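You operate a simulated robot arm through the tools that you are given. There is no shell and no other tool.

You are at the controls of a simulated robot arm. One attempt, no reset.

JOB
Squeeze the spring in the press and screw the red-ringed nut on.
Fine: shut the guard first; swing the yellow fork over before and aside after; the nut goes down by hand till it seats, then wind the press up. Where these are worked on the way, their far stop is far enough and under half their travel is too little: yellow fork.

The check looks at the end state, three seconds after you hand in, the way a careful person would. Anything else that was tipped, shoved, dropped, spilled or broken makes it a failure.

ROBOT AND FRAMES
A 7-joint arm with a two-finger parallel gripper, fixed in place. Base frame: the origin is on the floor under the middle of its stand, x ahead of it, y to its left, z up. Units: cm, rad, N and s.
It reaches about 91 cm from its shoulder. Its first joint turns from -2.897 to 2.897 rad. Payload 3.43 kg.
Tool frame: the origin (TCP) lies between the finger pads and is the grasp point; the fingertips stand 3 cm ahead of it; z points along the fingers, y is the line along which they close. The gripper opens to 9.4 cm. The fingers are 2.8 cm wide and 1 cm thick; the gripper's body (5 by 9.6 cm) begins 5.5 cm behind the TCP.
Orientation is told as [roll, pitch, yaw] about the base's x, y, z axes, in that order, counted from this pose: with the fingers straight down and closing along the base's y, the tool's x points along the base's -x, its y along +y and its z along -z.

CONTROLS
- The arm moves only by the tool nudge_tool. Its argument "rows" is a list that holds one entry, the list of rows, each a list of 7 numbers: the shift along the tool's x, y, z in units of 400 mm (1.0 is 400 mm), then the turn, a rotation vector about the tool's x, y, z in units of 45 degrees (1.0 is 45 degrees), then the gripper command, from -1 (shut) to 1 (fully open), values between in proportion. In form: [[[tx, ty, tz, rx, ry, rz, hand], ...]]. A call has 1 to 20 rows; each row is the pose to reach, as a shift and turn from the pose commanded when the call began, along the tool's axes at that moment. A call with a number of a shift or a turn outside -1 to 1 is refused whole. Each row takes 0.2 s and may step no farther than 5 cm and 0.15 rad from the row before; otherwise, or with a gripper value out of range, the whole call is refused. A pose out of reach is approached as far as the arm can. The call stops where the force on the tool passes 50 N (or 10 N more than at its start, if that is more) or the arm is blocked; 0.2 s more then pass. Each finger travels about 4.5 cm/s and halts on what it meets, pressing with about 27 N; the grip force reading is that of the motor and also rises with nothing between the fingers. The clock runs only during rows and for 0.2 s after the last one: add rows that repeat a pose to give the fingers time. The reply holds the time, the measured pose of the TCP, the force on the tool along the base axes, the opening and the grip force, in the units named above and with some noise, with the torque about the TCP (base axes, N m) and any sound that the robot's microphone picked up.
- Cameras (640 x 400 px; columns grow to the right, rows downward): "scene" is fixed at [5.67, -66.64, 163.53]; the picture's right is [0.45, -0.89, 0.00], its down [-0.60, -0.30, -0.74] and it looks along [0.66, 0.34, -0.67] (base axes); focal length 301 px, centre (320, 200). "wrist" rides on the gripper at [7.6, 1.4, -10.2] in the tool frame; the picture's right is [-0.18, 0.98, 0.00], its down [-0.75, -0.14, -0.64] and it looks along [-0.63, -0.12, 0.77] (tool axes); focal length 243 px, centre (320, 200). There is no depth. A picture from a camera that has moved, and an enlarged one, comes with that camera's place and axes in the base frame and with its lens. The place of the scene camera against the robot may be out by one fixed shift of up to 2.5 cm in any direction.
- capture(camera): a new picture of that camera. The clock stands still meanwhile.
- move_column(by): slides the trunk up (or, below 0, down) by that many cm; the arm rides with it, the base frame stays. It gives what a move gives, with no picture.
- zoom(camera, box): a new picture of the part [left, top, right, bottom] of that camera's present view, enlarged. The clock stands still meanwhile.
- finish_job(): hands the job in; it is judged then, once.

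Places have to be worked out from the pictures, the camera data and where the tool is seen. Open the gripper and draw the arm clear of the work before you hand the job in, unless the task says otherwise.

The tools are called after "Emit:" as name(argument=value, ...) on one line, values as JSON. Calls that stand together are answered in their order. nudge_tool: Moves the arm, as the interface text tells. Its arguments: {"type":"object","properties":{"rows":{"type":"array","items":{"type":"array","items":{"type":"array","items":{"type":"number"}}}}},"required":["rows"]} The other tools are called the same way: move_column (by) moves the trunk up or down; capture (camera) takes a picture; zoom (camera, box) takes an enlarged picture of a part of a camera's view; finish_job () hands the job in.

At the start:

```text
time: 0.0
tcp_pos: [29.74, -36.8, 143.02]
orientation: [0.0, 0.0, -0.002]
contact_force: [0.5, 0.3, -0.1]
torque: [0.0, 0.01, 0.0]
grip_width: 9.4
gripper_force: 0.0
trunk travel left (down, up): [-55.0, 6.0]
```

scene: 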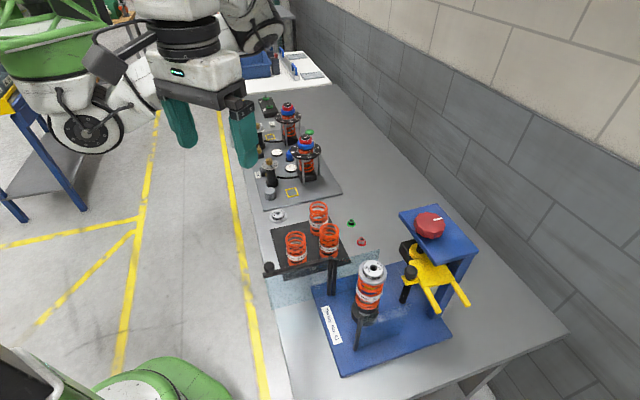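
wrist: 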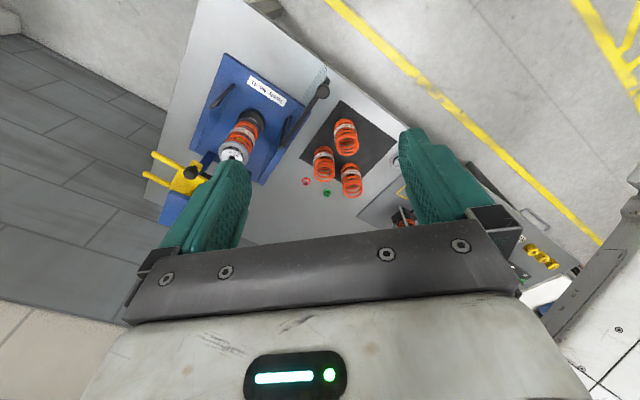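

I start by looking closely at the press and the parts around it before moving anything.

Emit:
zoom(camera="scene", box=[300, 190, 480, 380])

Emit:
zoom(camera="scene", box=[240, 90, 380, 280])

Emit:
zoom(camera="wrist", box=[130, 40, 420, 230])

```text
2.11 times, centred on (390, 285) of scene
camera zoom: at [5.67, -66.64, 163.53], right [0.45, -0.89, 0.0], down [-0.6, -0.3, -0.74], along [0.66, 0.34, -0.67], focal length 633 px, centre (173, 21)
```

zoom: 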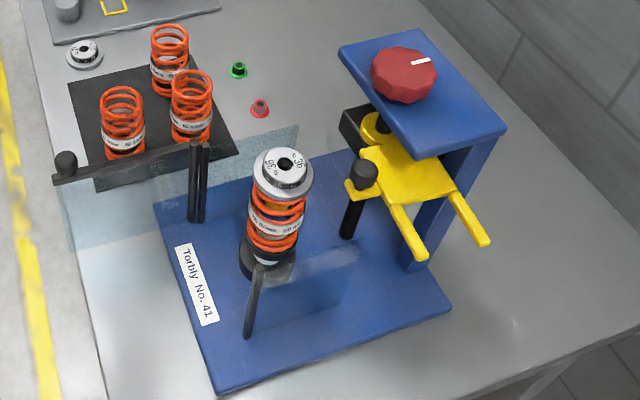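

```text
2.11 times, centred on (310, 185) of scene
camera zoom: at [5.67, -66.64, 163.53], right [0.45, -0.89, 0.0], down [-0.6, -0.3, -0.74], along [0.66, 0.34, -0.67], focal length 633 px, centre (341, 232)
```

zoom: 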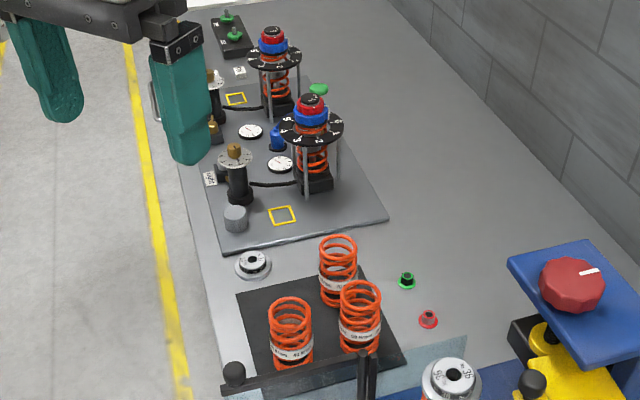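

```text
2.11 times, centred on (275, 135) of wrist
camera zoom: at [22.06, -35.36, 153.22], right [0.18, 0.98, 0.0], down [0.75, -0.14, 0.64], along [0.63, -0.12, -0.77], focal length 511 px, centre (415, 337)
```

zoom: 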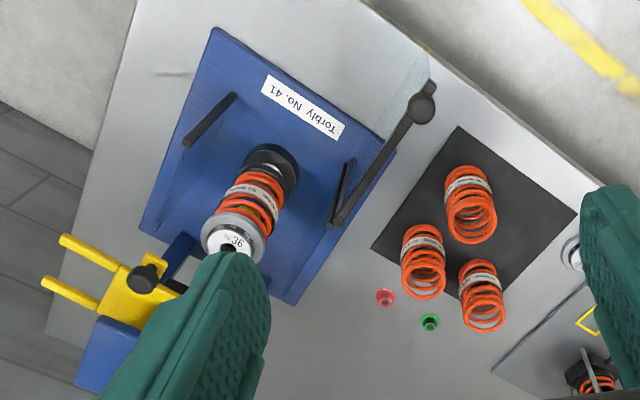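

The blue press stands ahead-right with the sprung cap near (45, -59, 106) and the red nut lies near (69, -49, 86). I shift the arm sideways, staying high, to get a second wrist view for triangulation.

Emit:
nudge_tool(rows=[[[0.1, 0, 0, 0, 0, 0, 1], [0.2, 0, 0, 0, 0, 0, 1], [0.2, -0.12, 0, 0, 0, 0, 1], [0.2, -0.24, 0, 0, 0, 0, 1], [0.2, -0.36, 0, 0, 0, 0, 1], [0.2, -0.48, 0, 0, 0, 0, 1], [0.2, -0.48, 0, 0, 0, 0, 1]]])

Emit:
capture(camera="wrist")

```text
time: 1.6
tcp_pos: [21.7, -55.95, 143.13]
orientation: [0.001, -0.001, -0.001]
contact_force: [0.0, -0.5, 0.7]
torque: [0.0, -0.03, 0.0]
grip_width: 9.38
gripper_force: 0.1
trunk travel left (down, up): [-55.0, 6.0]
```

```text
taken
camera wrist: at [14.06, -54.6, 153.24], right [0.19, 0.98, 0.0], down [0.75, -0.14, 0.64], along [0.63, -0.12, -0.77], focal length 243 px, centre (320, 200)
```

wrist: 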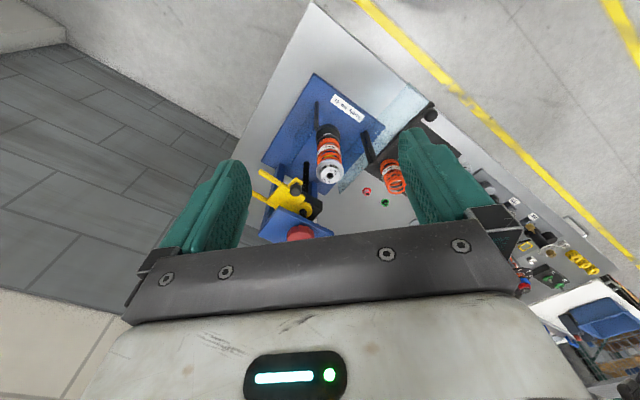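

I enlarge the press region of this view.

Emit:
zoom(camera="wrist", box=[230, 60, 450, 250])

```text
2.11 times, centred on (340, 155) of wrist
camera zoom: at [14.06, -54.6, 153.24], right [0.19, 0.98, 0.0], down [0.75, -0.14, 0.64], along [0.63, -0.12, -0.77], focal length 511 px, centre (278, 295)
```

zoom: 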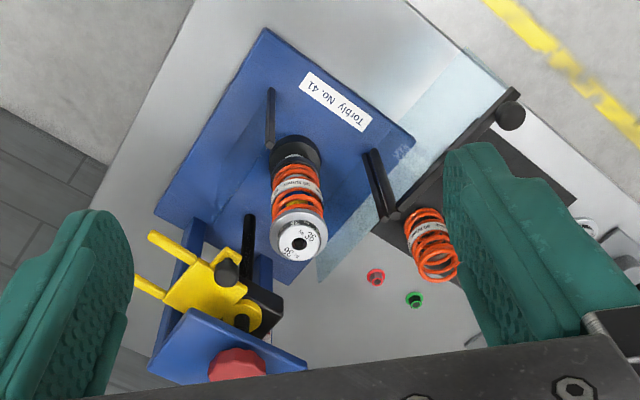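

From two views the cap is near (44, -58, 107). I lower the arm by about 18 cm in free air in front of the press for a closer look.

Emit:
nudge_tool(rows=[[[0, 0, 0.11, 0, 0, 0, 1], [0, 0, 0.22, 0, 0, 0, 1], [0, 0, 0.33, 0, 0, 0, 1], [0, 0, 0.45, 0, 0, 0, 1], [0, 0, 0.45, 0, 0, 0, 1]]])

Emit:
capture(camera="wrist")

Emit:
capture(camera="scene")

```text
time: 2.8
tcp_pos: [21.65, -56.05, 124.81]
orientation: [-0.001, 0.001, 0.001]
contact_force: [0.2, -0.4, -0.2]
torque: [0.02, 0.01, 0.04]
grip_width: 9.43
gripper_force: 0.1
trunk travel left (down, up): [-55.0, 6.0]
```

```text
taken
camera wrist: at [14.01, -54.66, 135.23], right [0.18, 0.98, 0.0], down [0.75, -0.14, 0.64], along [0.63, -0.12, -0.77], focal length 243 px, centre (320, 200)
```

wrist: 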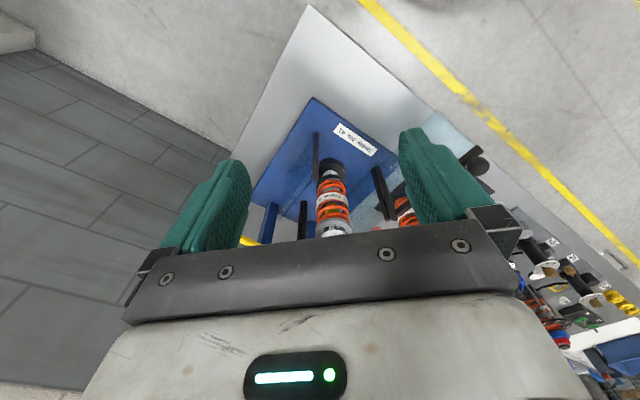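

```text
taken
```

scene: 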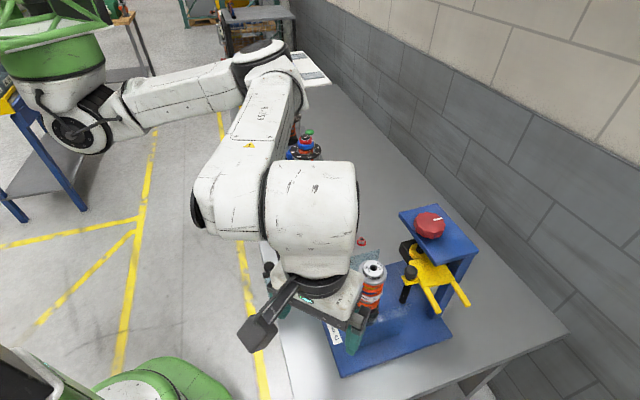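

The view is blocked by the gripper body when low. I go back up and over to the right, for a wide-baseline view of the press, its knob and the nut.

Emit:
nudge_tool(rows=[[[0, 0, -0.12, 0, 0, 0, 1], [0, 0, -0.24, 0, 0, 0, 1], [0, 0, -0.36, 0, 0, 0, 1], [0, 0, -0.48, 0, 0, 0, 1], [0, -0.12, -0.5, 0, 0, 0, 1], [0, -0.24, -0.5, 0, 0, 0, 1], [0, -0.36, -0.5, 0, 0, 0, 1], [0, -0.48, -0.5, 0, 0, 0, 1], [0, -0.5, -0.5, 0, 0, 0, 1], [0, -0.5, -0.5, 0, 0, 0, 1]]])

Emit:
capture(camera="wrist")

```text
time: 5.0
tcp_pos: [23.94, -65.37, 143.06]
orientation: [-0.003, 0.0, 0.0]
contact_force: [-0.1, 0.8, -0.4]
torque: [-0.04, 0.0, 0.01]
grip_width: 9.39
gripper_force: 0.0
out of reach, approached as far as the arm can: row 6, 7, 8, 9, 10
trunk travel left (down, up): [-55.0, 6.0]
```

```text
taken
camera wrist: at [16.32, -63.99, 153.26], right [0.18, 0.98, 0.0], down [0.75, -0.14, 0.64], along [0.63, -0.12, -0.77], focal length 243 px, centre (320, 200)
```

wrist: 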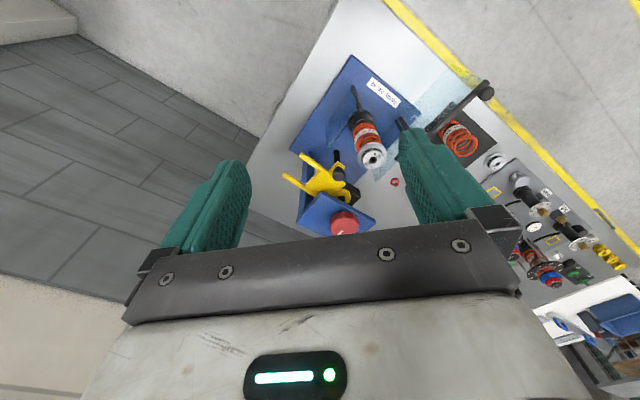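

I take enlarged views from here to fix the press parts.

Emit:
zoom(camera="wrist", box=[270, 140, 430, 240])

Emit:
zoom(camera="wrist", box=[340, 60, 500, 160])

Emit:
zoom(camera="wrist", box=[280, 50, 440, 150])

```text
4.00 times, centred on (350, 190) of wrist
camera zoom: at [16.32, -63.99, 153.26], right [0.18, 0.98, 0.0], down [0.75, -0.14, 0.64], along [0.63, -0.12, -0.77], focal length 970 px, centre (200, 240)
```

zoom: 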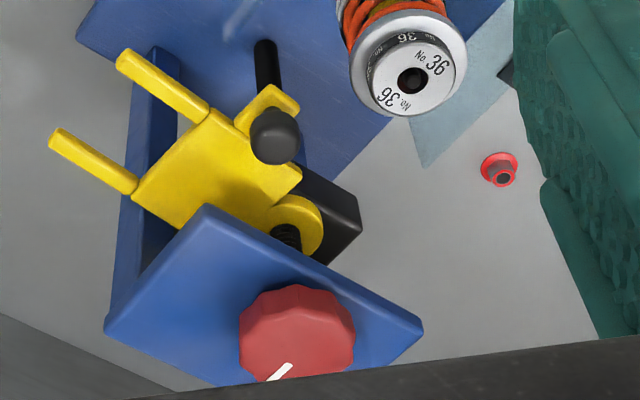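

```text
4.00 times, centred on (420, 110) of wrist
camera zoom: at [16.32, -63.99, 153.26], right [0.18, 0.98, 0.0], down [0.75, -0.14, 0.64], along [0.63, -0.12, -0.77], focal length 970 px, centre (-80, 560)
```

zoom: 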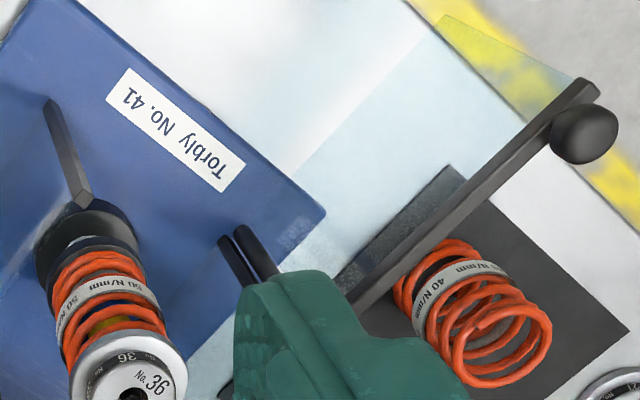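

```text
4.00 times, centred on (360, 100) of wrist
camera zoom: at [16.32, -63.99, 153.26], right [0.18, 0.98, 0.0], down [0.75, -0.14, 0.64], along [0.63, -0.12, -0.77], focal length 970 px, centre (160, 600)
```

zoom: 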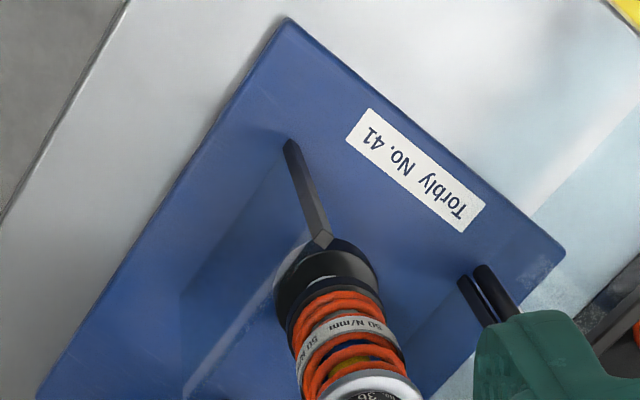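

The knob is near (51, -66, 118.5), the cap hole near (43.7, -58, 109.6) and the red nut near (66.4, -48.4, 89). The last move met the reach limit at this height, so I shift back a little and check where the commanded pose stands.

Emit:
nudge_tool(rows=[[[0, 0.12, 0, 0, 0, 0, 1], [0, 0.12, 0, 0, 0, 0, 1]]])

```text
time: 5.6
tcp_pos: [24.34, -60.65, 142.97]
orientation: [0.0, 0.001, 0.003]
contact_force: [0.4, 0.0, 0.2]
torque: [-0.03, 0.02, 0.02]
grip_width: 9.41
gripper_force: 0.0
trunk travel left (down, up): [-55.0, 6.0]
```

The commanded pose follows what was reached. I now go down to z≈128 and test how far out over the press the arm reaches with fingers down.

Emit:
nudge_tool(rows=[[[0, 0, 0.12, 0, 0, 0, 1], [0, 0, 0.24, 0, 0, 0, 1], [0, 0, 0.36, 0, 0, 0, 1], [-0.12, -0.02, 0.36, 0, 0, 0, 1], [-0.24, -0.04, 0.36, 0, 0, 0, 1], [-0.36, -0.06, 0.36, 0, 0, 0, 1], [-0.48, -0.08, 0.36, 0, 0, 0, 1], [-0.6, -0.1, 0.36, 0, 0, 0, 1], [-0.66, -0.12, 0.36, 0, 0, 0, 1], [-0.66, -0.12, 0.36, 0, 0, 0, 1]]])

Emit:
capture(camera="scene")

```text
time: 7.8
tcp_pos: [50.38, -65.48, 128.79]
orientation: [-0.003, 0.001, 0.001]
contact_force: [-0.8, 0.3, -0.5]
torque: [-0.04, 0.0, -0.01]
grip_width: 9.42
gripper_force: 0.0
trunk travel left (down, up): [-55.0, 6.0]
```

```text
taken
```

scene: 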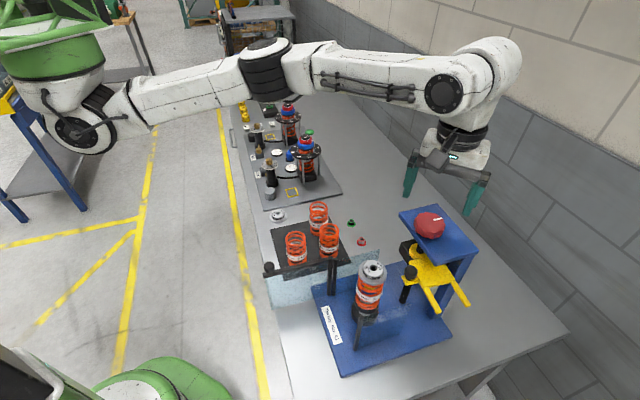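

The arm reaches over the knob with fingers down. I look with the wrist camera, which should see the knob right below the fingers.

Emit:
capture(camera="wrist")

Emit:
zoom(camera="wrist", box=[240, 40, 400, 140])

```text
taken
camera wrist: at [42.73, -64.0, 138.99], right [0.18, 0.98, 0.0], down [0.75, -0.14, 0.64], along [0.63, -0.12, -0.77], focal length 243 px, centre (320, 200)
```

wrist: 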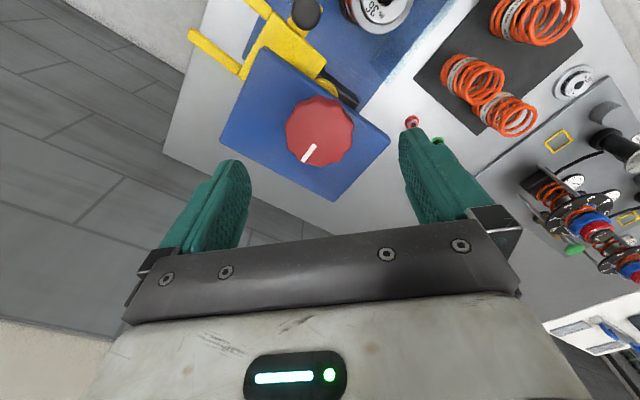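

```text
4.00 times, centred on (320, 90) of wrist
camera zoom: at [42.73, -64.0, 138.99], right [0.18, 0.98, 0.0], down [0.75, -0.14, 0.64], along [0.63, -0.12, -0.77], focal length 970 px, centre (320, 640)
```

zoom: 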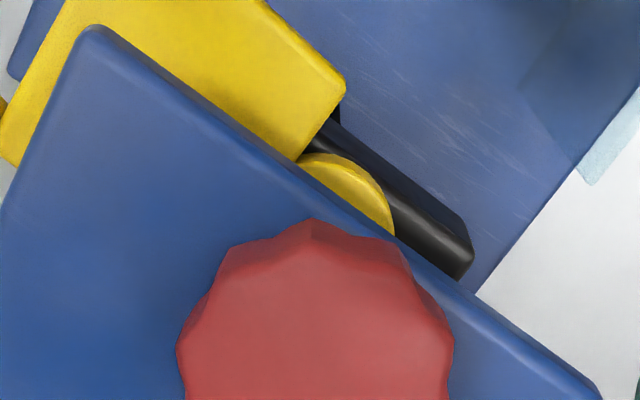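

The knob top comes out at (52.0, -65.7, 118.1), the fork's ball at (43.5, -65.4, 113) and the guard's ball at (34.9, -37.1, 107.6). The guard hinges near (44, -47.3) and closes towards the front post at (34.7, -59.2). I move high to above the guard's ball.

Emit:
nudge_tool(rows=[[[0.055, 0.101, 0, 0, 0, 0, 1], [0.11, 0.203, 0, 0, 0, 0, 1], [0.166, 0.304, 0, 0, 0, 0, 1], [0.221, 0.406, 0, 0, 0, 0, 1], [0.277, 0.507, 0, 0, 0, 0, 1], [0.332, 0.609, 0, 0, 0, 0, 1], [0.3875, 0.71, 0, 0, 0, 0, 1], [0.3875, 0.71, 0, 0, 0, 0, 1]]])

Emit:
capture(camera="wrist")

Emit:
capture(camera="scene")

```text
time: 9.6
tcp_pos: [34.75, -37.0, 128.63]
orientation: [0.0, 0.0, 0.001]
contact_force: [-0.1, -0.4, 0.0]
torque: [-0.02, 0.02, -0.01]
grip_width: 9.4
gripper_force: 0.1
trunk travel left (down, up): [-55.0, 6.0]
```

```text
taken
camera wrist: at [27.15, -35.6, 138.88], right [0.18, 0.98, 0.0], down [0.75, -0.14, 0.64], along [0.63, -0.12, -0.77], focal length 243 px, centre (320, 200)
```

wrist: 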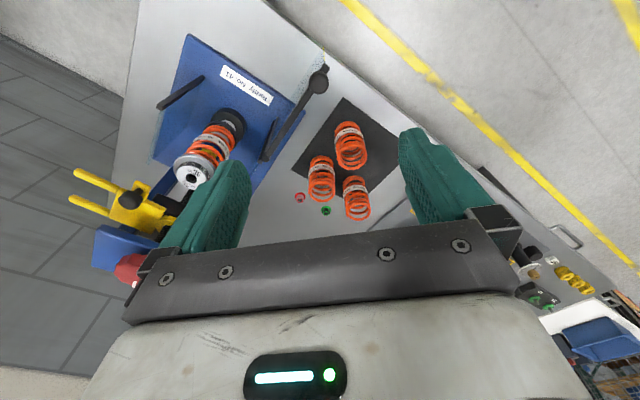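

```text
taken
```

scene: 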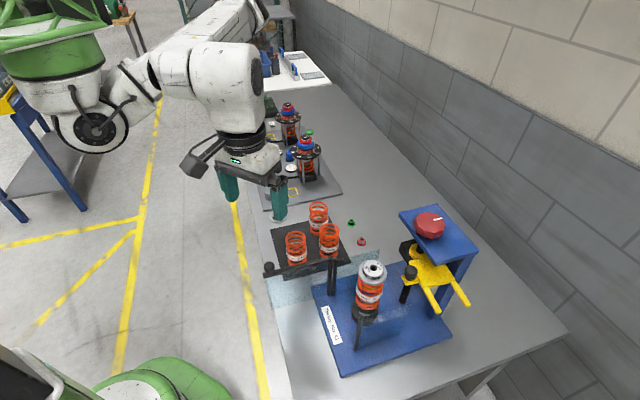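

The ball is right below the gripper as expected. I enlarge the guard to see how the ball sits on the bar.

Emit:
zoom(camera="wrist", box=[240, 55, 368, 135])

Emit:
zoom(camera="scene", box=[250, 235, 378, 315])

```text
5.00 times, centred on (304, 95) of wrist
camera zoom: at [27.15, -35.6, 138.88], right [0.18, 0.98, 0.0], down [0.75, -0.14, 0.64], along [0.63, -0.12, -0.77], focal length 1213 px, centre (400, 725)
```

zoom: 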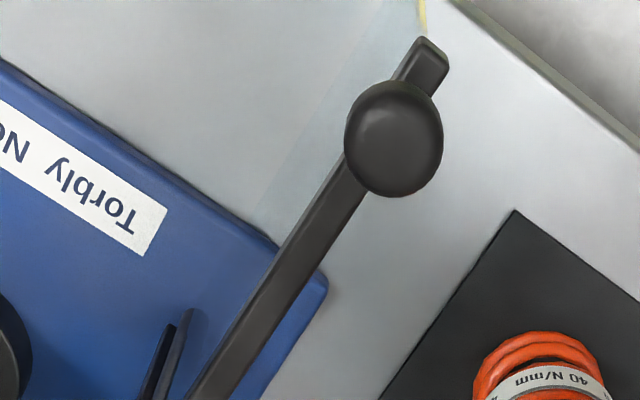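

```text
5.00 times, centred on (314, 275) of scene
camera zoom: at [5.67, -66.64, 163.53], right [0.45, -0.89, 0.0], down [-0.6, -0.3, -0.74], along [0.66, 0.34, -0.67], focal length 1504 px, centre (350, -175)
```

zoom: 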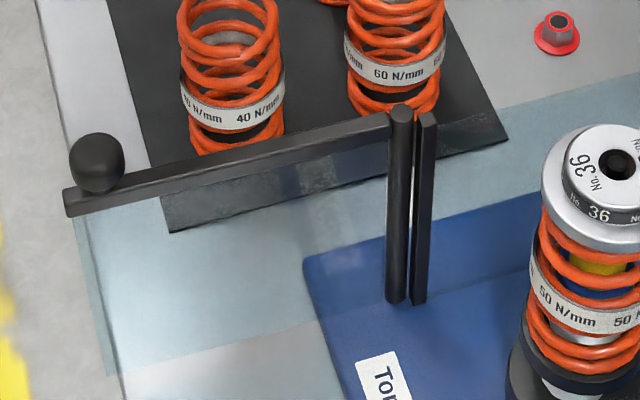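

The ball sits on top of the bar, about 2.4 cm across, with the bar about 0.9 cm wide. I turn the gripper so the fingers straddle the bar and come down towards the ball.

Emit:
nudge_tool(rows=[[[0, 0, 0.1, 0, 0, 0.17, 1], [0, 0, 0.2, 0, 0, 0.34, 1], [0, 0, 0.25, 0, 0, 0.51, 1], [0, 0, 0.25, 0, 0, 0.68, 1], [0, 0, 0.25, 0, 0, 0.84, 1], [0, 0, 0.25, 0, 0, 1.0, 1], [0, 0, 0.25, 0, 0, 1.0, 1]]])

Emit:
capture(camera="wrist")

Emit:
zoom(camera="scene", box=[190, 190, 350, 290])

```text
time: 11.2
tcp_pos: [34.89, -37.08, 118.75]
orientation: [-0.001, 0.0, -0.786]
contact_force: [0.0, 0.0, -0.4]
torque: [0.03, 0.02, 0.01]
grip_width: 9.42
gripper_force: 0.0
trunk travel left (down, up): [-55.0, 6.0]
```

```text
taken
camera wrist: at [30.41, -30.6, 128.92], right [0.83, 0.56, 0.0], down [0.43, -0.63, 0.64], along [0.36, -0.53, -0.77], focal length 243 px, centre (320, 200)
```

wrist: 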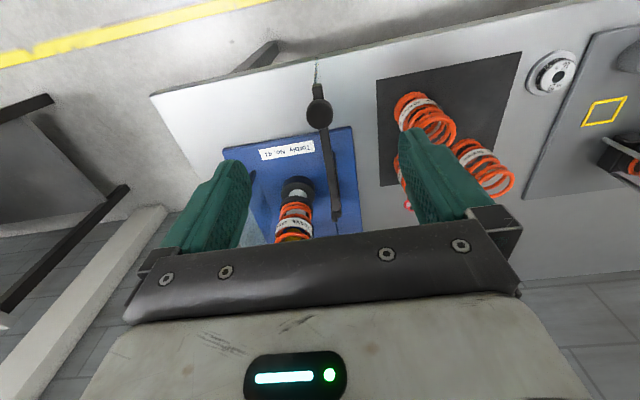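

```text
4.00 times, centred on (270, 240) of scene
camera zoom: at [5.67, -66.64, 163.53], right [0.45, -0.89, 0.0], down [-0.6, -0.3, -0.74], along [0.66, 0.34, -0.67], focal length 1204 px, centre (520, 40)
```

zoom: 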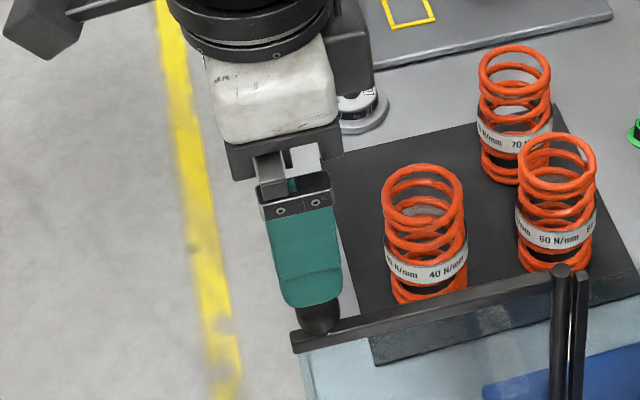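

The ball is centred between the fingers and the bar runs along them. I come down to z≈108.4 and close on the ball.

Emit:
nudge_tool(rows=[[[0, 0, 0.1, 0, 0, 0, 1], [0, 0, 0.2, 0, 0, 0, 1], [0, 0, 0.258, 0, 0, 0, 1], [0, 0, 0.258, 0, 0, 0, 1]]])

Emit:
zoom(camera="wrist", box=[200, 70, 440, 230])

```text
time: 12.2
tcp_pos: [34.81, -37.07, 108.18]
orientation: [-0.002, 0.001, -0.785]
contact_force: [-0.6, 0.1, -0.2]
torque: [0.0, -0.02, 0.01]
grip_width: 9.41
gripper_force: 0.0
trunk travel left (down, up): [-55.0, 6.0]
```

```text
2.50 times, centred on (320, 150) of wrist
camera zoom: at [30.48, -30.63, 118.51], right [0.83, 0.56, 0.0], down [0.43, -0.63, 0.64], along [0.36, -0.53, -0.77], focal length 606 px, centre (320, 325)
```

zoom: 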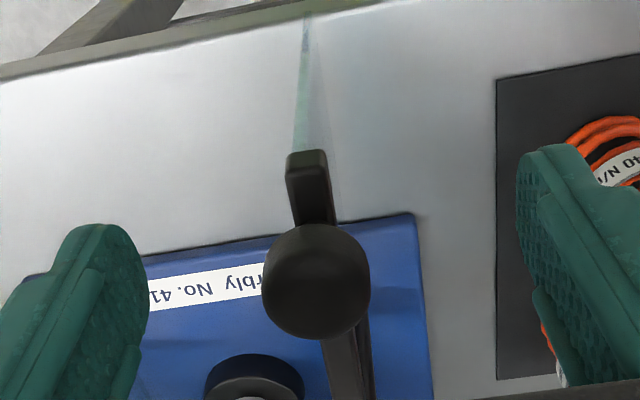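

The ball lies between the pads, slightly below the TCP. I close the fingers on it.

Emit:
nudge_tool(rows=[[[0, 0, 0, 0, 0, 0, -1], [0, 0, 0, 0, 0, 0, -1], [0, 0, 0, 0, 0, 0, -1], [0, 0, 0, 0, 0, 0, -1], [0, 0, 0, 0, 0, 0, -1], [0, 0, 0, 0, 0, 0, -1]]])

```text
time: 13.6
tcp_pos: [34.76, -37.08, 108.26]
orientation: [-0.001, -0.001, -0.785]
contact_force: [0.3, 0.4, 0.3]
torque: [-0.02, -0.01, 0.03]
grip_width: 2.35
gripper_force: 45.3
trunk travel left (down, up): [-55.0, 6.0]
```

The ball is held (2.35 cm). I start swinging the guard shut along an arc about the hinge at roughly (44.6, -47.2), radius 14 cm, turning the gripper with it.

Emit:
nudge_tool(rows=[[[-0.0026, -0.0487, 0, 0, 0, -0.178, -1], [-0.0119, -0.0965, 0, 0, 0, -0.356, -1], [-0.0277, -0.1425, 0, 0, 0, -0.533, -1]]])

Emit:
zoom(camera="scene", box=[190, 200, 410, 340])

```text
time: 14.4
tcp_pos: [31.48, -41.79, 108.26]
orientation: [0.0, 0.002, -0.366]
contact_force: [-4.9, -0.2, -4.0]
torque: [0.03, -0.08, -0.29]
grip_width: 2.3
gripper_force: 45.2
trunk travel left (down, up): [-55.0, 6.0]
```

```text
2.86 times, centred on (300, 270) of scene
camera zoom: at [5.67, -66.64, 163.53], right [0.45, -0.89, 0.0], down [-0.6, -0.3, -0.74], along [0.66, 0.34, -0.67], focal length 860 px, centre (377, 0)
```

zoom: 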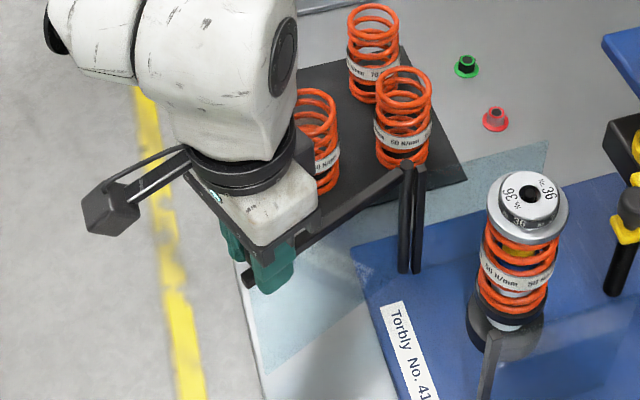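

The guard follows with only small force. I continue the same arc by another 40°.

Emit:
nudge_tool(rows=[[[-0.0026, -0.0487, 0, 0, 0, -0.178, -1], [-0.0119, -0.0965, 0, 0, 0, -0.356, -1], [-0.0277, -0.1425, 0, 0, 0, -0.533, -1], [-0.0498, -0.186, 0, 0, 0, -0.711, -1], [-0.0778, -0.2259, 0, 0, 0, -0.889, -1]]])

Emit:
zoom(camera="scene", box=[190, 200, 410, 340])

```text
time: 15.6
tcp_pos: [31.03, -51.48, 108.45]
orientation: [0.001, 0.005, 0.332]
contact_force: [-25.3, -7.5, -17.3]
torque: [-0.11, 0.3, 0.03]
grip_width: 2.33
gripper_force: 45.5
trunk travel left (down, up): [-55.0, 6.0]
```

```text
2.86 times, centred on (300, 270) of scene
camera zoom: at [5.67, -66.64, 163.53], right [0.45, -0.89, 0.0], down [-0.6, -0.3, -0.74], along [0.66, 0.34, -0.67], focal length 860 px, centre (377, 0)
```

zoom: 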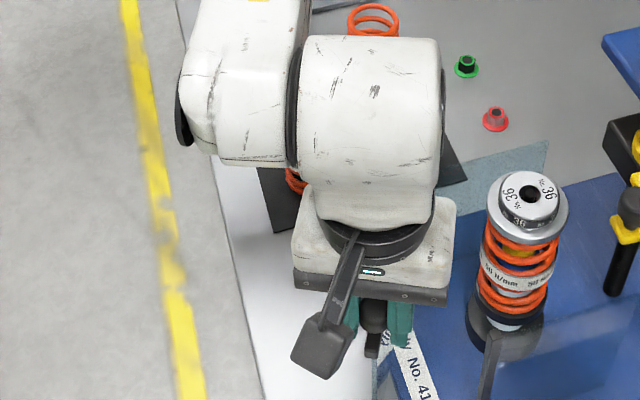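

There is a 26 N outward pull, so my arc radius is a little small. I ease outward by 0.35 cm along the bar and read the force.

Emit:
nudge_tool(rows=[[[0.009, 0, 0, 0, 0, 0, -1], [0.009, 0, 0, 0, 0, 0, -1]]])

```text
time: 16.2
tcp_pos: [31.04, -51.64, 108.49]
orientation: [-0.003, 0.0, 0.334]
contact_force: [-5.9, -1.8, -9.3]
torque: [-0.48, 1.16, -0.1]
grip_width: 2.32
gripper_force: 44.6
trunk travel left (down, up): [-55.0, 6.0]
```

The pull eased; three points on the path now put the hinge at (43.8, -47.2) with a 13.5 cm radius. I continue the arc towards the front post.

Emit:
nudge_tool(rows=[[[-0.0032, -0.0458, 0, 0, 0, -0.173, -1], [-0.0129, -0.0919, 0, 0, 0, -0.351, -1], [-0.029, -0.1361, 0, 0, 0, -0.529, -1]]])

Emit:
zoom(camera="scene", box=[230, 230, 450, 370])

Emit:
capture(camera="wrist")

```text
time: 17.0
tcp_pos: [33.72, -56.43, 108.44]
orientation: [-0.001, 0.002, 0.748]
contact_force: [-11.4, -10.6, -3.0]
torque: [0.35, -0.44, -0.11]
grip_width: 2.33
gripper_force: 44.9
trunk travel left (down, up): [-55.0, 6.0]
```

```text
2.86 times, centred on (340, 300) of scene
camera zoom: at [5.67, -66.64, 163.53], right [0.45, -0.89, 0.0], down [-0.6, -0.3, -0.74], along [0.66, 0.34, -0.67], focal length 860 px, centre (263, -86)
```

zoom: 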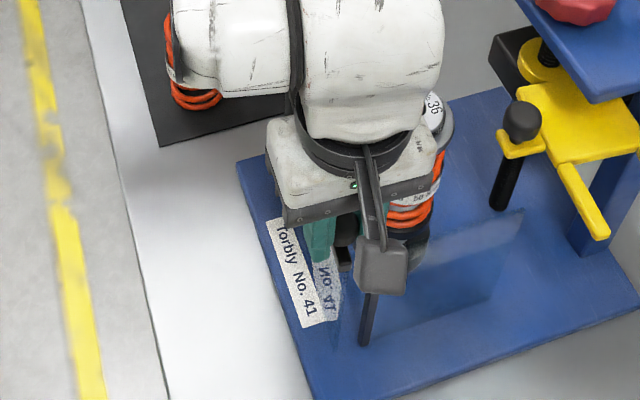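

```text
taken
camera wrist: at [27.06, -60.51, 118.68], right [-0.53, 0.85, 0.0], down [0.65, 0.41, 0.64], along [0.54, 0.34, -0.77], focal length 243 px, centre (320, 200)
```

wrist: 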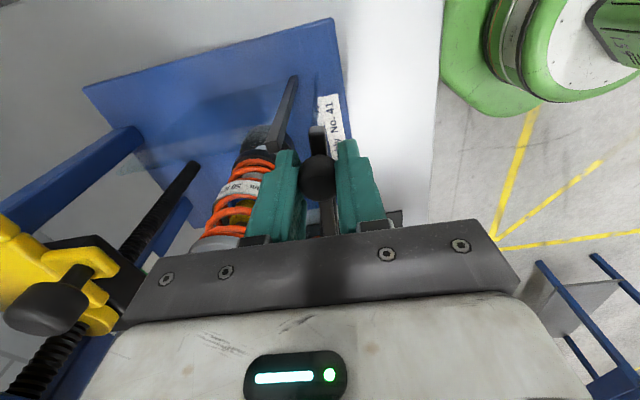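

The bar end is about 2-3 cm short of the post, and a finger could clip the post top. I loosen, rise 1.2 cm so the fingertips clear the post, and regrip the ball higher.

Emit:
nudge_tool(rows=[[[0, 0, 0, 0, 0, 0, -0.2], [0, 0, 0, 0, 0, 0, -0.2], [0.004, 0, -0.03, 0, 0, 0, -0.2], [0.004, 0, -0.03, 0, 0, 0, -1], [0.004, 0, -0.03, 0, 0, 0, -1], [0.004, 0, -0.03, 0, 0, 0, -1]]])

Emit:
zoom(camera="wrist", box=[200, 60, 440, 210])

```text
time: 18.4
tcp_pos: [33.86, -56.18, 109.7]
orientation: [-0.002, -0.003, 0.748]
contact_force: [8.4, 5.2, 5.6]
torque: [0.32, -0.46, -0.14]
grip_width: 2.31
gripper_force: 45.1
trunk travel left (down, up): [-55.0, 6.0]
```

```text
2.67 times, centred on (320, 135) of wrist
camera zoom: at [27.23, -60.43, 119.86], right [-0.53, 0.85, 0.0], down [0.65, 0.41, 0.64], along [0.54, 0.34, -0.77], focal length 647 px, centre (320, 373)
```

zoom: 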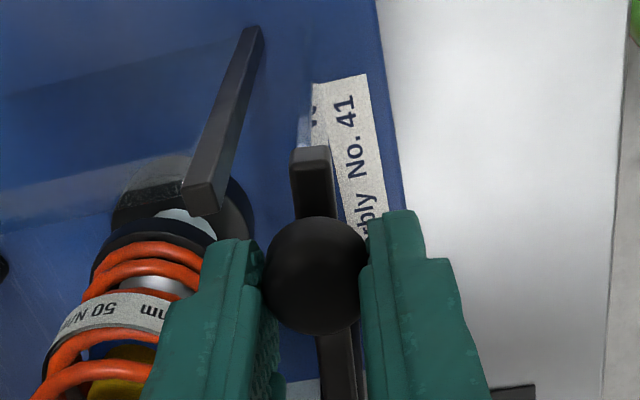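

The fingers now clear the post. I continue closing in small steps until the guard meets its stop.

Emit:
nudge_tool(rows=[[[-0.0005, -0.023, 0, 0, 0, -0.087, -1], [-0.0026, -0.0464, 0, 0, 0, -0.176, -1], [-0.0063, -0.0697, 0, 0, 0, -0.264, -1]]])

Emit:
zoom(camera="wrist", box=[200, 60, 440, 210])

```text
time: 19.2
tcp_pos: [34.79, -57.44, 109.58]
orientation: [0.018, -0.008, 0.933]
contact_force: [-2.9, 23.9, 18.6]
torque: [1.23, -0.16, -0.08]
grip_width: 2.33
gripper_force: 45.3
trunk travel left (down, up): [-55.0, 6.0]
stopped in row 3: the force on the tool passed its limit at 54 N (the readings are from after the stop); the commanded pose is now the measured one
```

```text
2.67 times, centred on (320, 135) of wrist
camera zoom: at [29.15, -62.96, 119.79], right [-0.68, 0.73, 0.02], down [0.57, 0.51, 0.64], along [0.46, 0.45, -0.76], focal length 647 px, centre (320, 373)
```

zoom: 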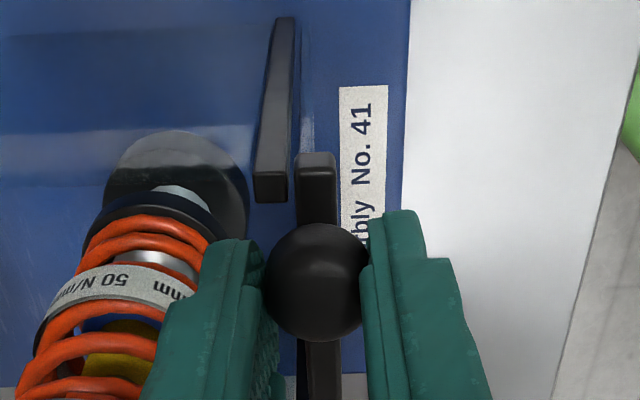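

The motion stopped against resistance with the bar nearly touching the post. I release the ball, rise, and look whether the guard stands fully shut.

Emit:
nudge_tool(rows=[[[0, 0, 0, 0, 0, 0, 0], [0, 0, 0, 0, 0, 0, 0], [0, 0, -0.03, 0, 0, 0, 0], [0, 0, -0.12, 0, 0, 0, 0], [0, 0, -0.22, 0, 0, 0, 0], [0, 0, -0.22, 0, 0, 0, 0]]])

Emit:
capture(camera="wrist")

Emit:
zoom(camera="wrist", box=[220, 20, 380, 120])

```text
time: 20.6
tcp_pos: [34.92, -58.01, 118.28]
orientation: [0.014, -0.003, 0.937]
contact_force: [0.4, 0.2, -0.5]
torque: [-0.02, -0.01, -0.03]
grip_width: 4.68
gripper_force: 0.1
trunk travel left (down, up): [-55.0, 6.0]
```

```text
taken
camera wrist: at [29.32, -63.35, 128.56], right [-0.68, 0.73, 0.02], down [0.57, 0.52, 0.64], along [0.46, 0.45, -0.77], focal length 243 px, centre (320, 200)
```

wrist: 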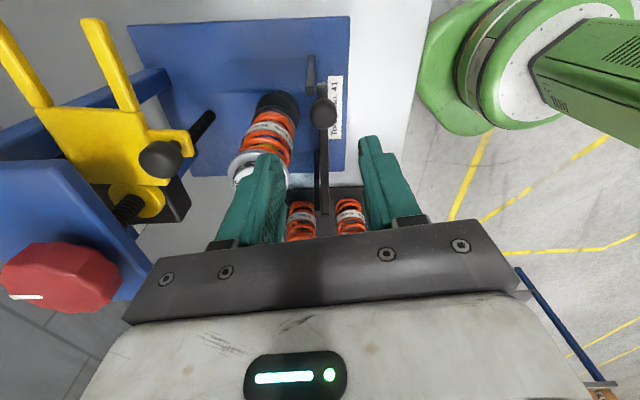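

```text
4.00 times, centred on (300, 70) of wrist
camera zoom: at [29.32, -63.35, 128.56], right [-0.68, 0.73, 0.02], down [0.57, 0.52, 0.64], along [0.46, 0.45, -0.77], focal length 970 px, centre (400, 720)
```

zoom: 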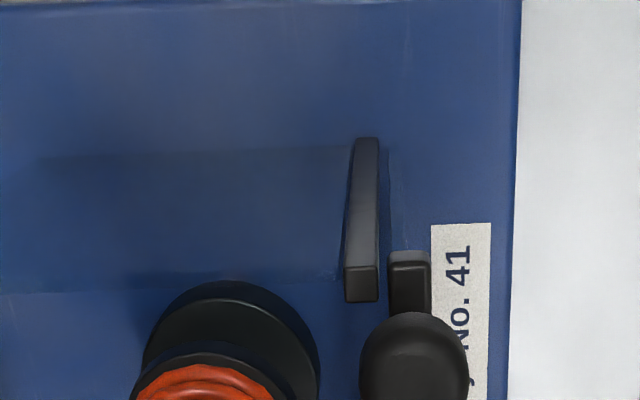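

The bar now lies along the post with only a hairline gap in view. To be sure it is on its stop I will close the fingers and push lightly from outside on the ball.

Emit:
nudge_tool(rows=[[[-0.005, 0.05, 0, 0.0106, 0.0144, 0, -1], [-0.0115, 0.105, 0, 0.0106, 0.0144, 0, -1], [-0.0115, 0.105, 0, 0.0106, 0.0144, 0, -1], [-0.0115, 0.105, 0.1, 0.0106, 0.0144, 0, -1], [-0.0115, 0.105, 0.2, 0.0106, 0.0144, 0, -1], [-0.0115, 0.105, 0.235, 0.0106, 0.0144, 0, -1], [-0.0115, 0.105, 0.235, 0.0106, 0.0144, 0, -1]]])

Emit:
zoom(camera="wrist", box=[200, 60, 440, 210])

```text
time: 22.2
tcp_pos: [31.78, -54.95, 108.81]
orientation: [0.009, 0.009, 0.936]
contact_force: [0.3, -0.4, 0.0]
torque: [0.01, -0.02, 0.0]
grip_width: 0.02
gripper_force: 26.8
trunk travel left (down, up): [-55.0, 6.0]
```

```text
2.67 times, centred on (320, 135) of wrist
camera zoom: at [26.14, -60.18, 119.14], right [-0.68, 0.73, 0.01], down [0.57, 0.53, 0.63], along [0.46, 0.44, -0.77], focal length 647 px, centre (320, 373)
```

zoom: 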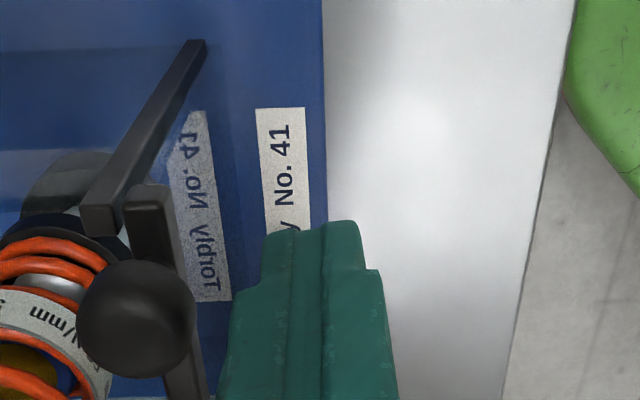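

The fingers are outside the ball, clear of it. I push gently toward the press to feel the stop.

Emit:
nudge_tool(rows=[[[0, -0.015, 0, 0, 0, 0, -1], [0, -0.03, 0, 0, 0, 0, -1], [0, -0.04, 0, 0, 0, 0, -1], [0, -0.05, 0, 0, 0, 0, -1], [0, -0.06, 0, 0, 0, 0, -1]]])

Emit:
zoom(camera="wrist", box=[200, 60, 440, 210])

```text
time: 23.4
tcp_pos: [33.17, -56.05, 108.83]
orientation: [0.012, 0.006, 0.93]
contact_force: [-18.8, 23.2, 5.8]
torque: [0.29, 0.29, -0.04]
grip_width: 0.0
gripper_force: 27.4
trunk travel left (down, up): [-55.0, 6.0]
```

```text
2.67 times, centred on (320, 135) of wrist
camera zoom: at [27.68, -61.34, 119.17], right [-0.68, 0.73, 0.01], down [0.57, 0.52, 0.63], along [0.46, 0.44, -0.77], focal length 647 px, centre (320, 373)
```

zoom: 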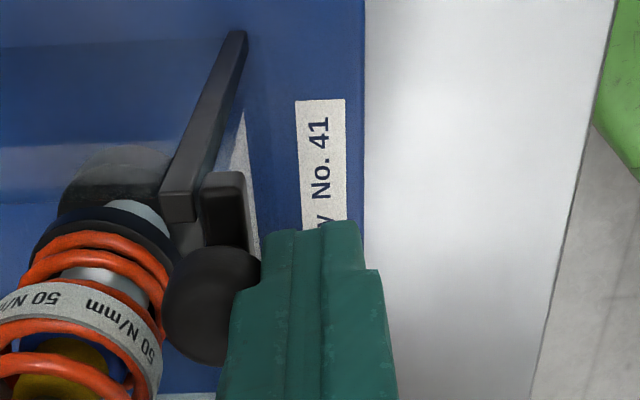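

Pushing gave 30 N back with the bar resting against the post, so the guard is shut. I back off, rise, and turn the gripper back towards square.

Emit:
nudge_tool(rows=[[[0, 0.04, 0, 0, 0, 0, -1], [0, 0.04, -0.12, 0, 0, 0, -1], [0, 0.04, -0.24, 0, 0, 0, -1], [0, 0.04, -0.36, 0, 0, 0.17, -1], [0, 0.04, -0.4, 0, 0, 0.34, -1], [0, 0.04, -0.4, 0, 0, 0.51, -1], [0, 0.04, -0.4, 0, 0, 0.68, -1], [0, 0.04, -0.4, 0, 0, 0.85, -1], [0, 0.04, -0.4, 0, 0, 1.0, -1], [0, 0.04, -0.4, 0, 0, 1.0, -1]]])

Emit:
capture(camera="scene")

Emit:
capture(camera="wrist")

```text
time: 25.6
tcp_pos: [32.51, -55.31, 124.97]
orientation: [0.0, 0.012, 0.152]
contact_force: [-0.6, -0.5, -0.8]
torque: [0.02, -0.01, -0.01]
grip_width: 0.0
gripper_force: 26.8
trunk travel left (down, up): [-55.0, 6.0]
```

```text
taken
```

scene: 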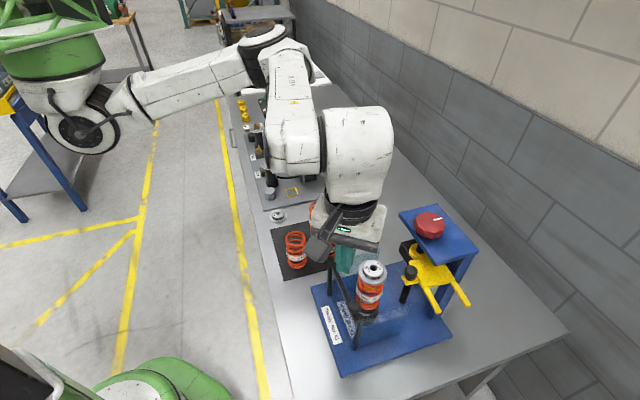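

```text
taken
camera wrist: at [24.94, -55.03, 135.23], right [0.04, 1.0, 0.0], down [0.77, -0.03, 0.63], along [0.63, -0.02, -0.77], focal length 243 px, centre (320, 200)
```

wrist: 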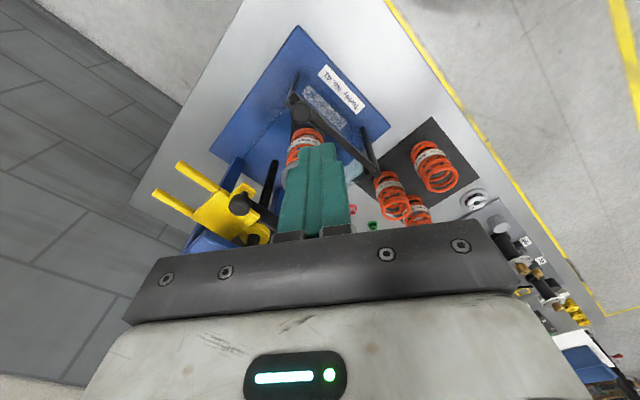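

The guard stays shut across the front. I move over the fork's ball handle with the gripper square and partly open.

Emit:
nudge_tool(rows=[[[-0.058, -0.073, -0.025, 0.0006, -0.0038, 0.05, 0.28], [-0.117, -0.146, -0.025, 0.0012, -0.0075, 0.1, 0.28], [-0.175, -0.218, -0.025, 0.0018, -0.011, 0.15, 0.28], [-0.2336, -0.2912, -0.025, 0.0023, -0.0151, 0.1935, 0.28], [-0.2336, -0.2912, -0.025, 0.0023, -0.0151, 0.1935, 0.28], [-0.2336, -0.2912, -0.025, 0.0023, -0.0151, 0.1935, 0.28]]])

Emit:
capture(camera="wrist")

Emit:
zoom(camera="wrist", box=[200, 30, 440, 180])

```text
time: 27.0
tcp_pos: [43.57, -65.43, 125.84]
orientation: [-0.004, -0.001, -0.002]
contact_force: [-0.3, 0.3, -0.1]
torque: [0.01, -0.03, 0.02]
grip_width: 6.02
gripper_force: 0.1
trunk travel left (down, up): [-55.0, 6.0]
```

```text
taken
camera wrist: at [35.93, -63.99, 136.01], right [0.19, 0.98, 0.0], down [0.75, -0.14, 0.64], along [0.63, -0.12, -0.77], focal length 243 px, centre (320, 200)
```

wrist: 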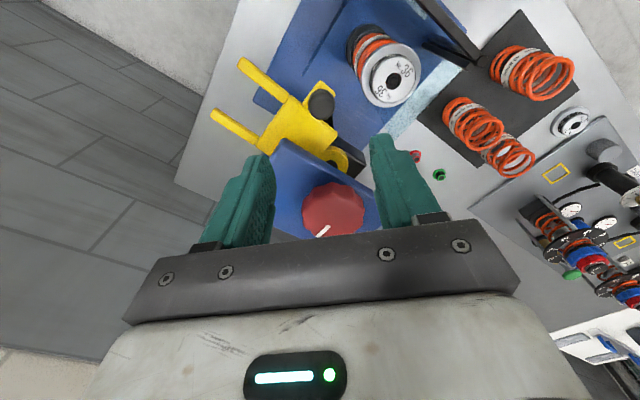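

```text
2.67 times, centred on (320, 105) of wrist
camera zoom: at [35.93, -63.99, 136.01], right [0.19, 0.98, 0.0], down [0.75, -0.14, 0.64], along [0.63, -0.12, -0.77], focal length 647 px, centre (320, 453)
```

zoom: 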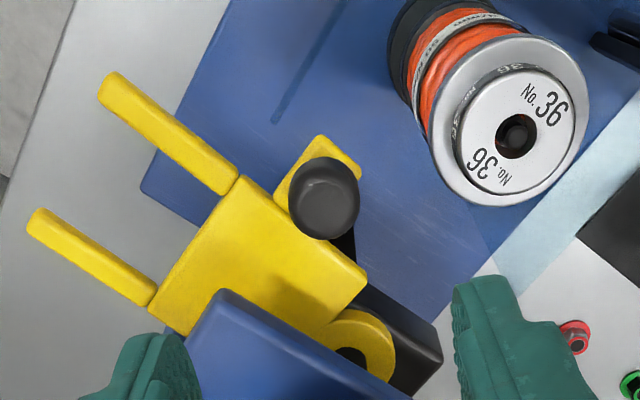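

The fork's ball is right under the TCP; the screw axis comes out at about (51.7, -65.5) and the fork must swing about 83° to the spring. I go down until the fingertips flank the ball, just above the yellow tab.

Emit:
nudge_tool(rows=[[[0, 0.003, 0.1, 0, 0, 0, 0.28], [0, 0.003, 0.2, 0, 0, 0, 0.28], [0, 0.003, 0.25, 0, 0, 0, 0.28], [0, 0.003, 0.27, 0, 0, 0, 0.28], [0, 0.003, 0.27, 0, 0, 0, 0.28]]])

Emit:
zoom(camera="wrist", box=[200, 70, 440, 220])

Emit:
zoom(camera="scene", box=[350, 190, 510, 290])

```text
time: 27.7
tcp_pos: [43.7, -65.7, 119.86]
orientation: [-0.026, -0.006, -0.003]
contact_force: [-3.4, 11.5, 15.5]
torque: [-0.16, -0.04, 0.03]
grip_width: 5.33
gripper_force: 0.1
trunk travel left (down, up): [-55.0, 6.0]
stopped in row 3: the force on the tool passed its limit at 75 N (the readings are from after the stop); the commanded pose is now the measured one
```

```text
2.67 times, centred on (320, 145) of wrist
camera zoom: at [35.91, -63.94, 130.05], right [0.19, 0.98, -0.02], down [0.75, -0.13, 0.65], along [0.64, -0.14, -0.76], focal length 647 px, centre (320, 347)
```

zoom: 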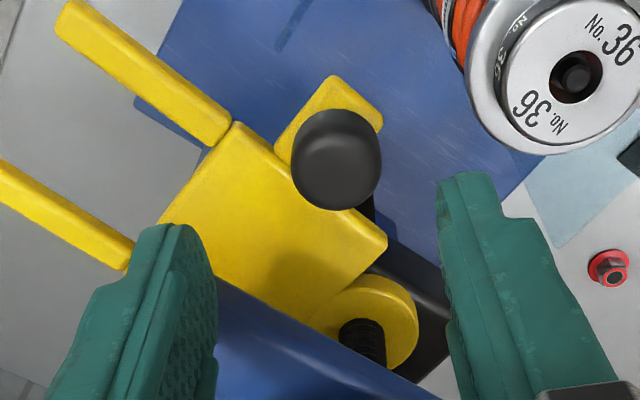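

```text
4.00 times, centred on (430, 240) of scene
camera zoom: at [5.67, -66.64, 163.53], right [0.45, -0.89, 0.0], down [-0.6, -0.3, -0.74], along [0.66, 0.34, -0.67], focal length 1204 px, centre (-120, 40)
```

zoom: 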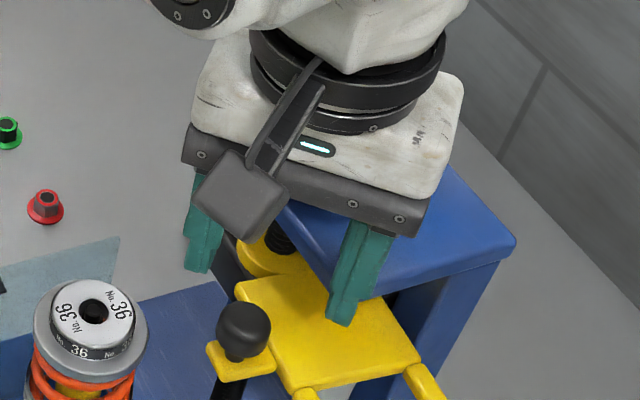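

The -y finger struck the corner of the blue head. I rise straight back up and level the tool before approaching with the fingers turned parallel to the head's edge.

Emit:
nudge_tool(rows=[[[0, 0, -0.05, 0, 0, 0, 0.28], [0.003, -0.007, -0.15, -0.033, 0.0076, 0, 0.28], [0.003, -0.007, -0.15, -0.033, 0.0076, 0, 0.28]]])

Emit:
zoom(camera="scene", box=[350, 190, 510, 290])

```text
time: 28.5
tcp_pos: [43.42, -65.9, 125.63]
orientation: [0.002, -0.001, -0.002]
contact_force: [0.1, 0.2, -0.6]
torque: [0.0, 0.01, 0.0]
grip_width: 6.03
gripper_force: 0.0
trunk travel left (down, up): [-55.0, 6.0]
```

```text
4.00 times, centred on (430, 240) of scene
camera zoom: at [5.67, -66.64, 163.53], right [0.45, -0.89, 0.0], down [-0.6, -0.3, -0.74], along [0.66, 0.34, -0.67], focal length 1204 px, centre (-120, 40)
```

zoom: 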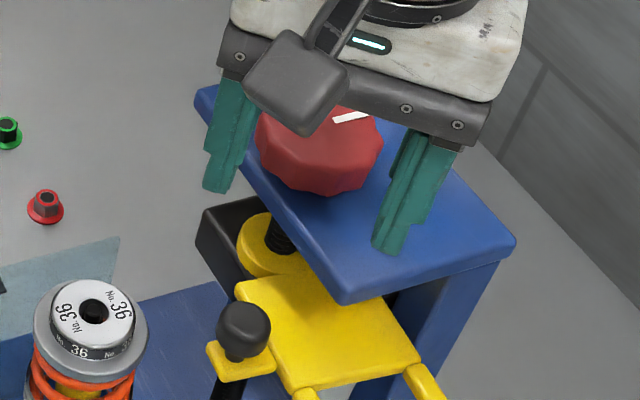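

Nothing has shifted compared with the first picture. I turn the gripper by 45° so its fingers lie parallel to the head's front edge, opening about 4.6 cm.

Emit:
nudge_tool(rows=[[[-0.002, 0.015, 0, 0, 0, 0.17, -0.02], [-0.002, 0.015, 0, 0, 0, 0.34, -0.02], [-0.002, 0.015, 0, 0, 0, 0.51, -0.02], [-0.002, 0.015, 0, 0, 0, 0.68, -0.02], [-0.002, 0.015, 0, 0, 0, 0.84, -0.02], [-0.002, 0.015, 0, 0, 0, 1.0, -0.02], [-0.002, 0.015, 0, 0, 0, 1.0, -0.02]]])

Emit:
capture(camera="wrist")

Emit:
zoom(camera="scene", box=[350, 190, 510, 290])

```text
time: 30.1
tcp_pos: [43.61, -65.26, 125.72]
orientation: [0.001, -0.001, -0.787]
contact_force: [0.6, 0.2, 0.6]
torque: [0.0, 0.03, 0.0]
grip_width: 4.58
gripper_force: 0.0
trunk travel left (down, up): [-55.0, 6.0]
```

```text
taken
camera wrist: at [39.18, -58.89, 135.89], right [0.83, 0.56, 0.0], down [0.43, -0.63, 0.64], along [0.36, -0.53, -0.77], focal length 243 px, centre (320, 200)
```

wrist: 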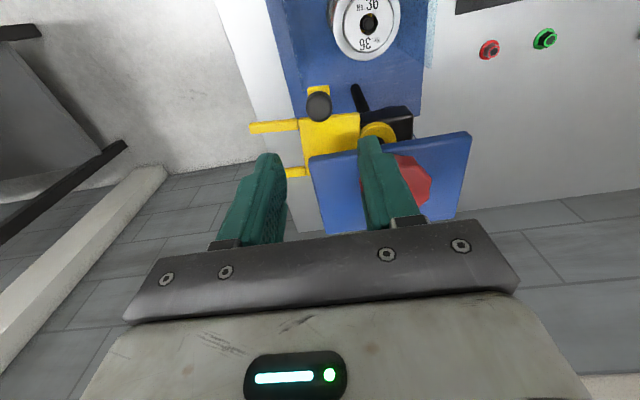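

```text
4.00 times, centred on (430, 240) of scene
camera zoom: at [5.67, -66.64, 163.53], right [0.45, -0.89, 0.0], down [-0.6, -0.3, -0.74], along [0.66, 0.34, -0.67], focal length 1204 px, centre (-120, 40)
```

zoom: 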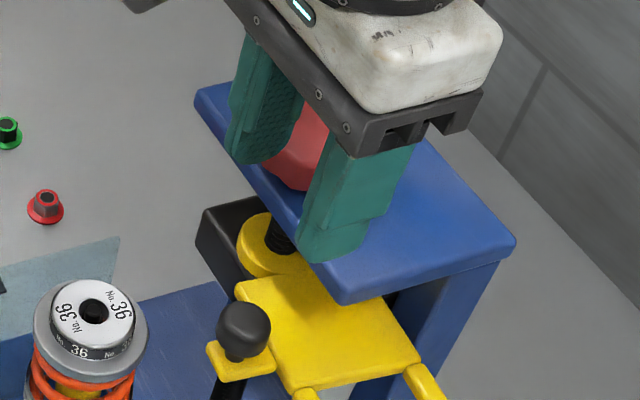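

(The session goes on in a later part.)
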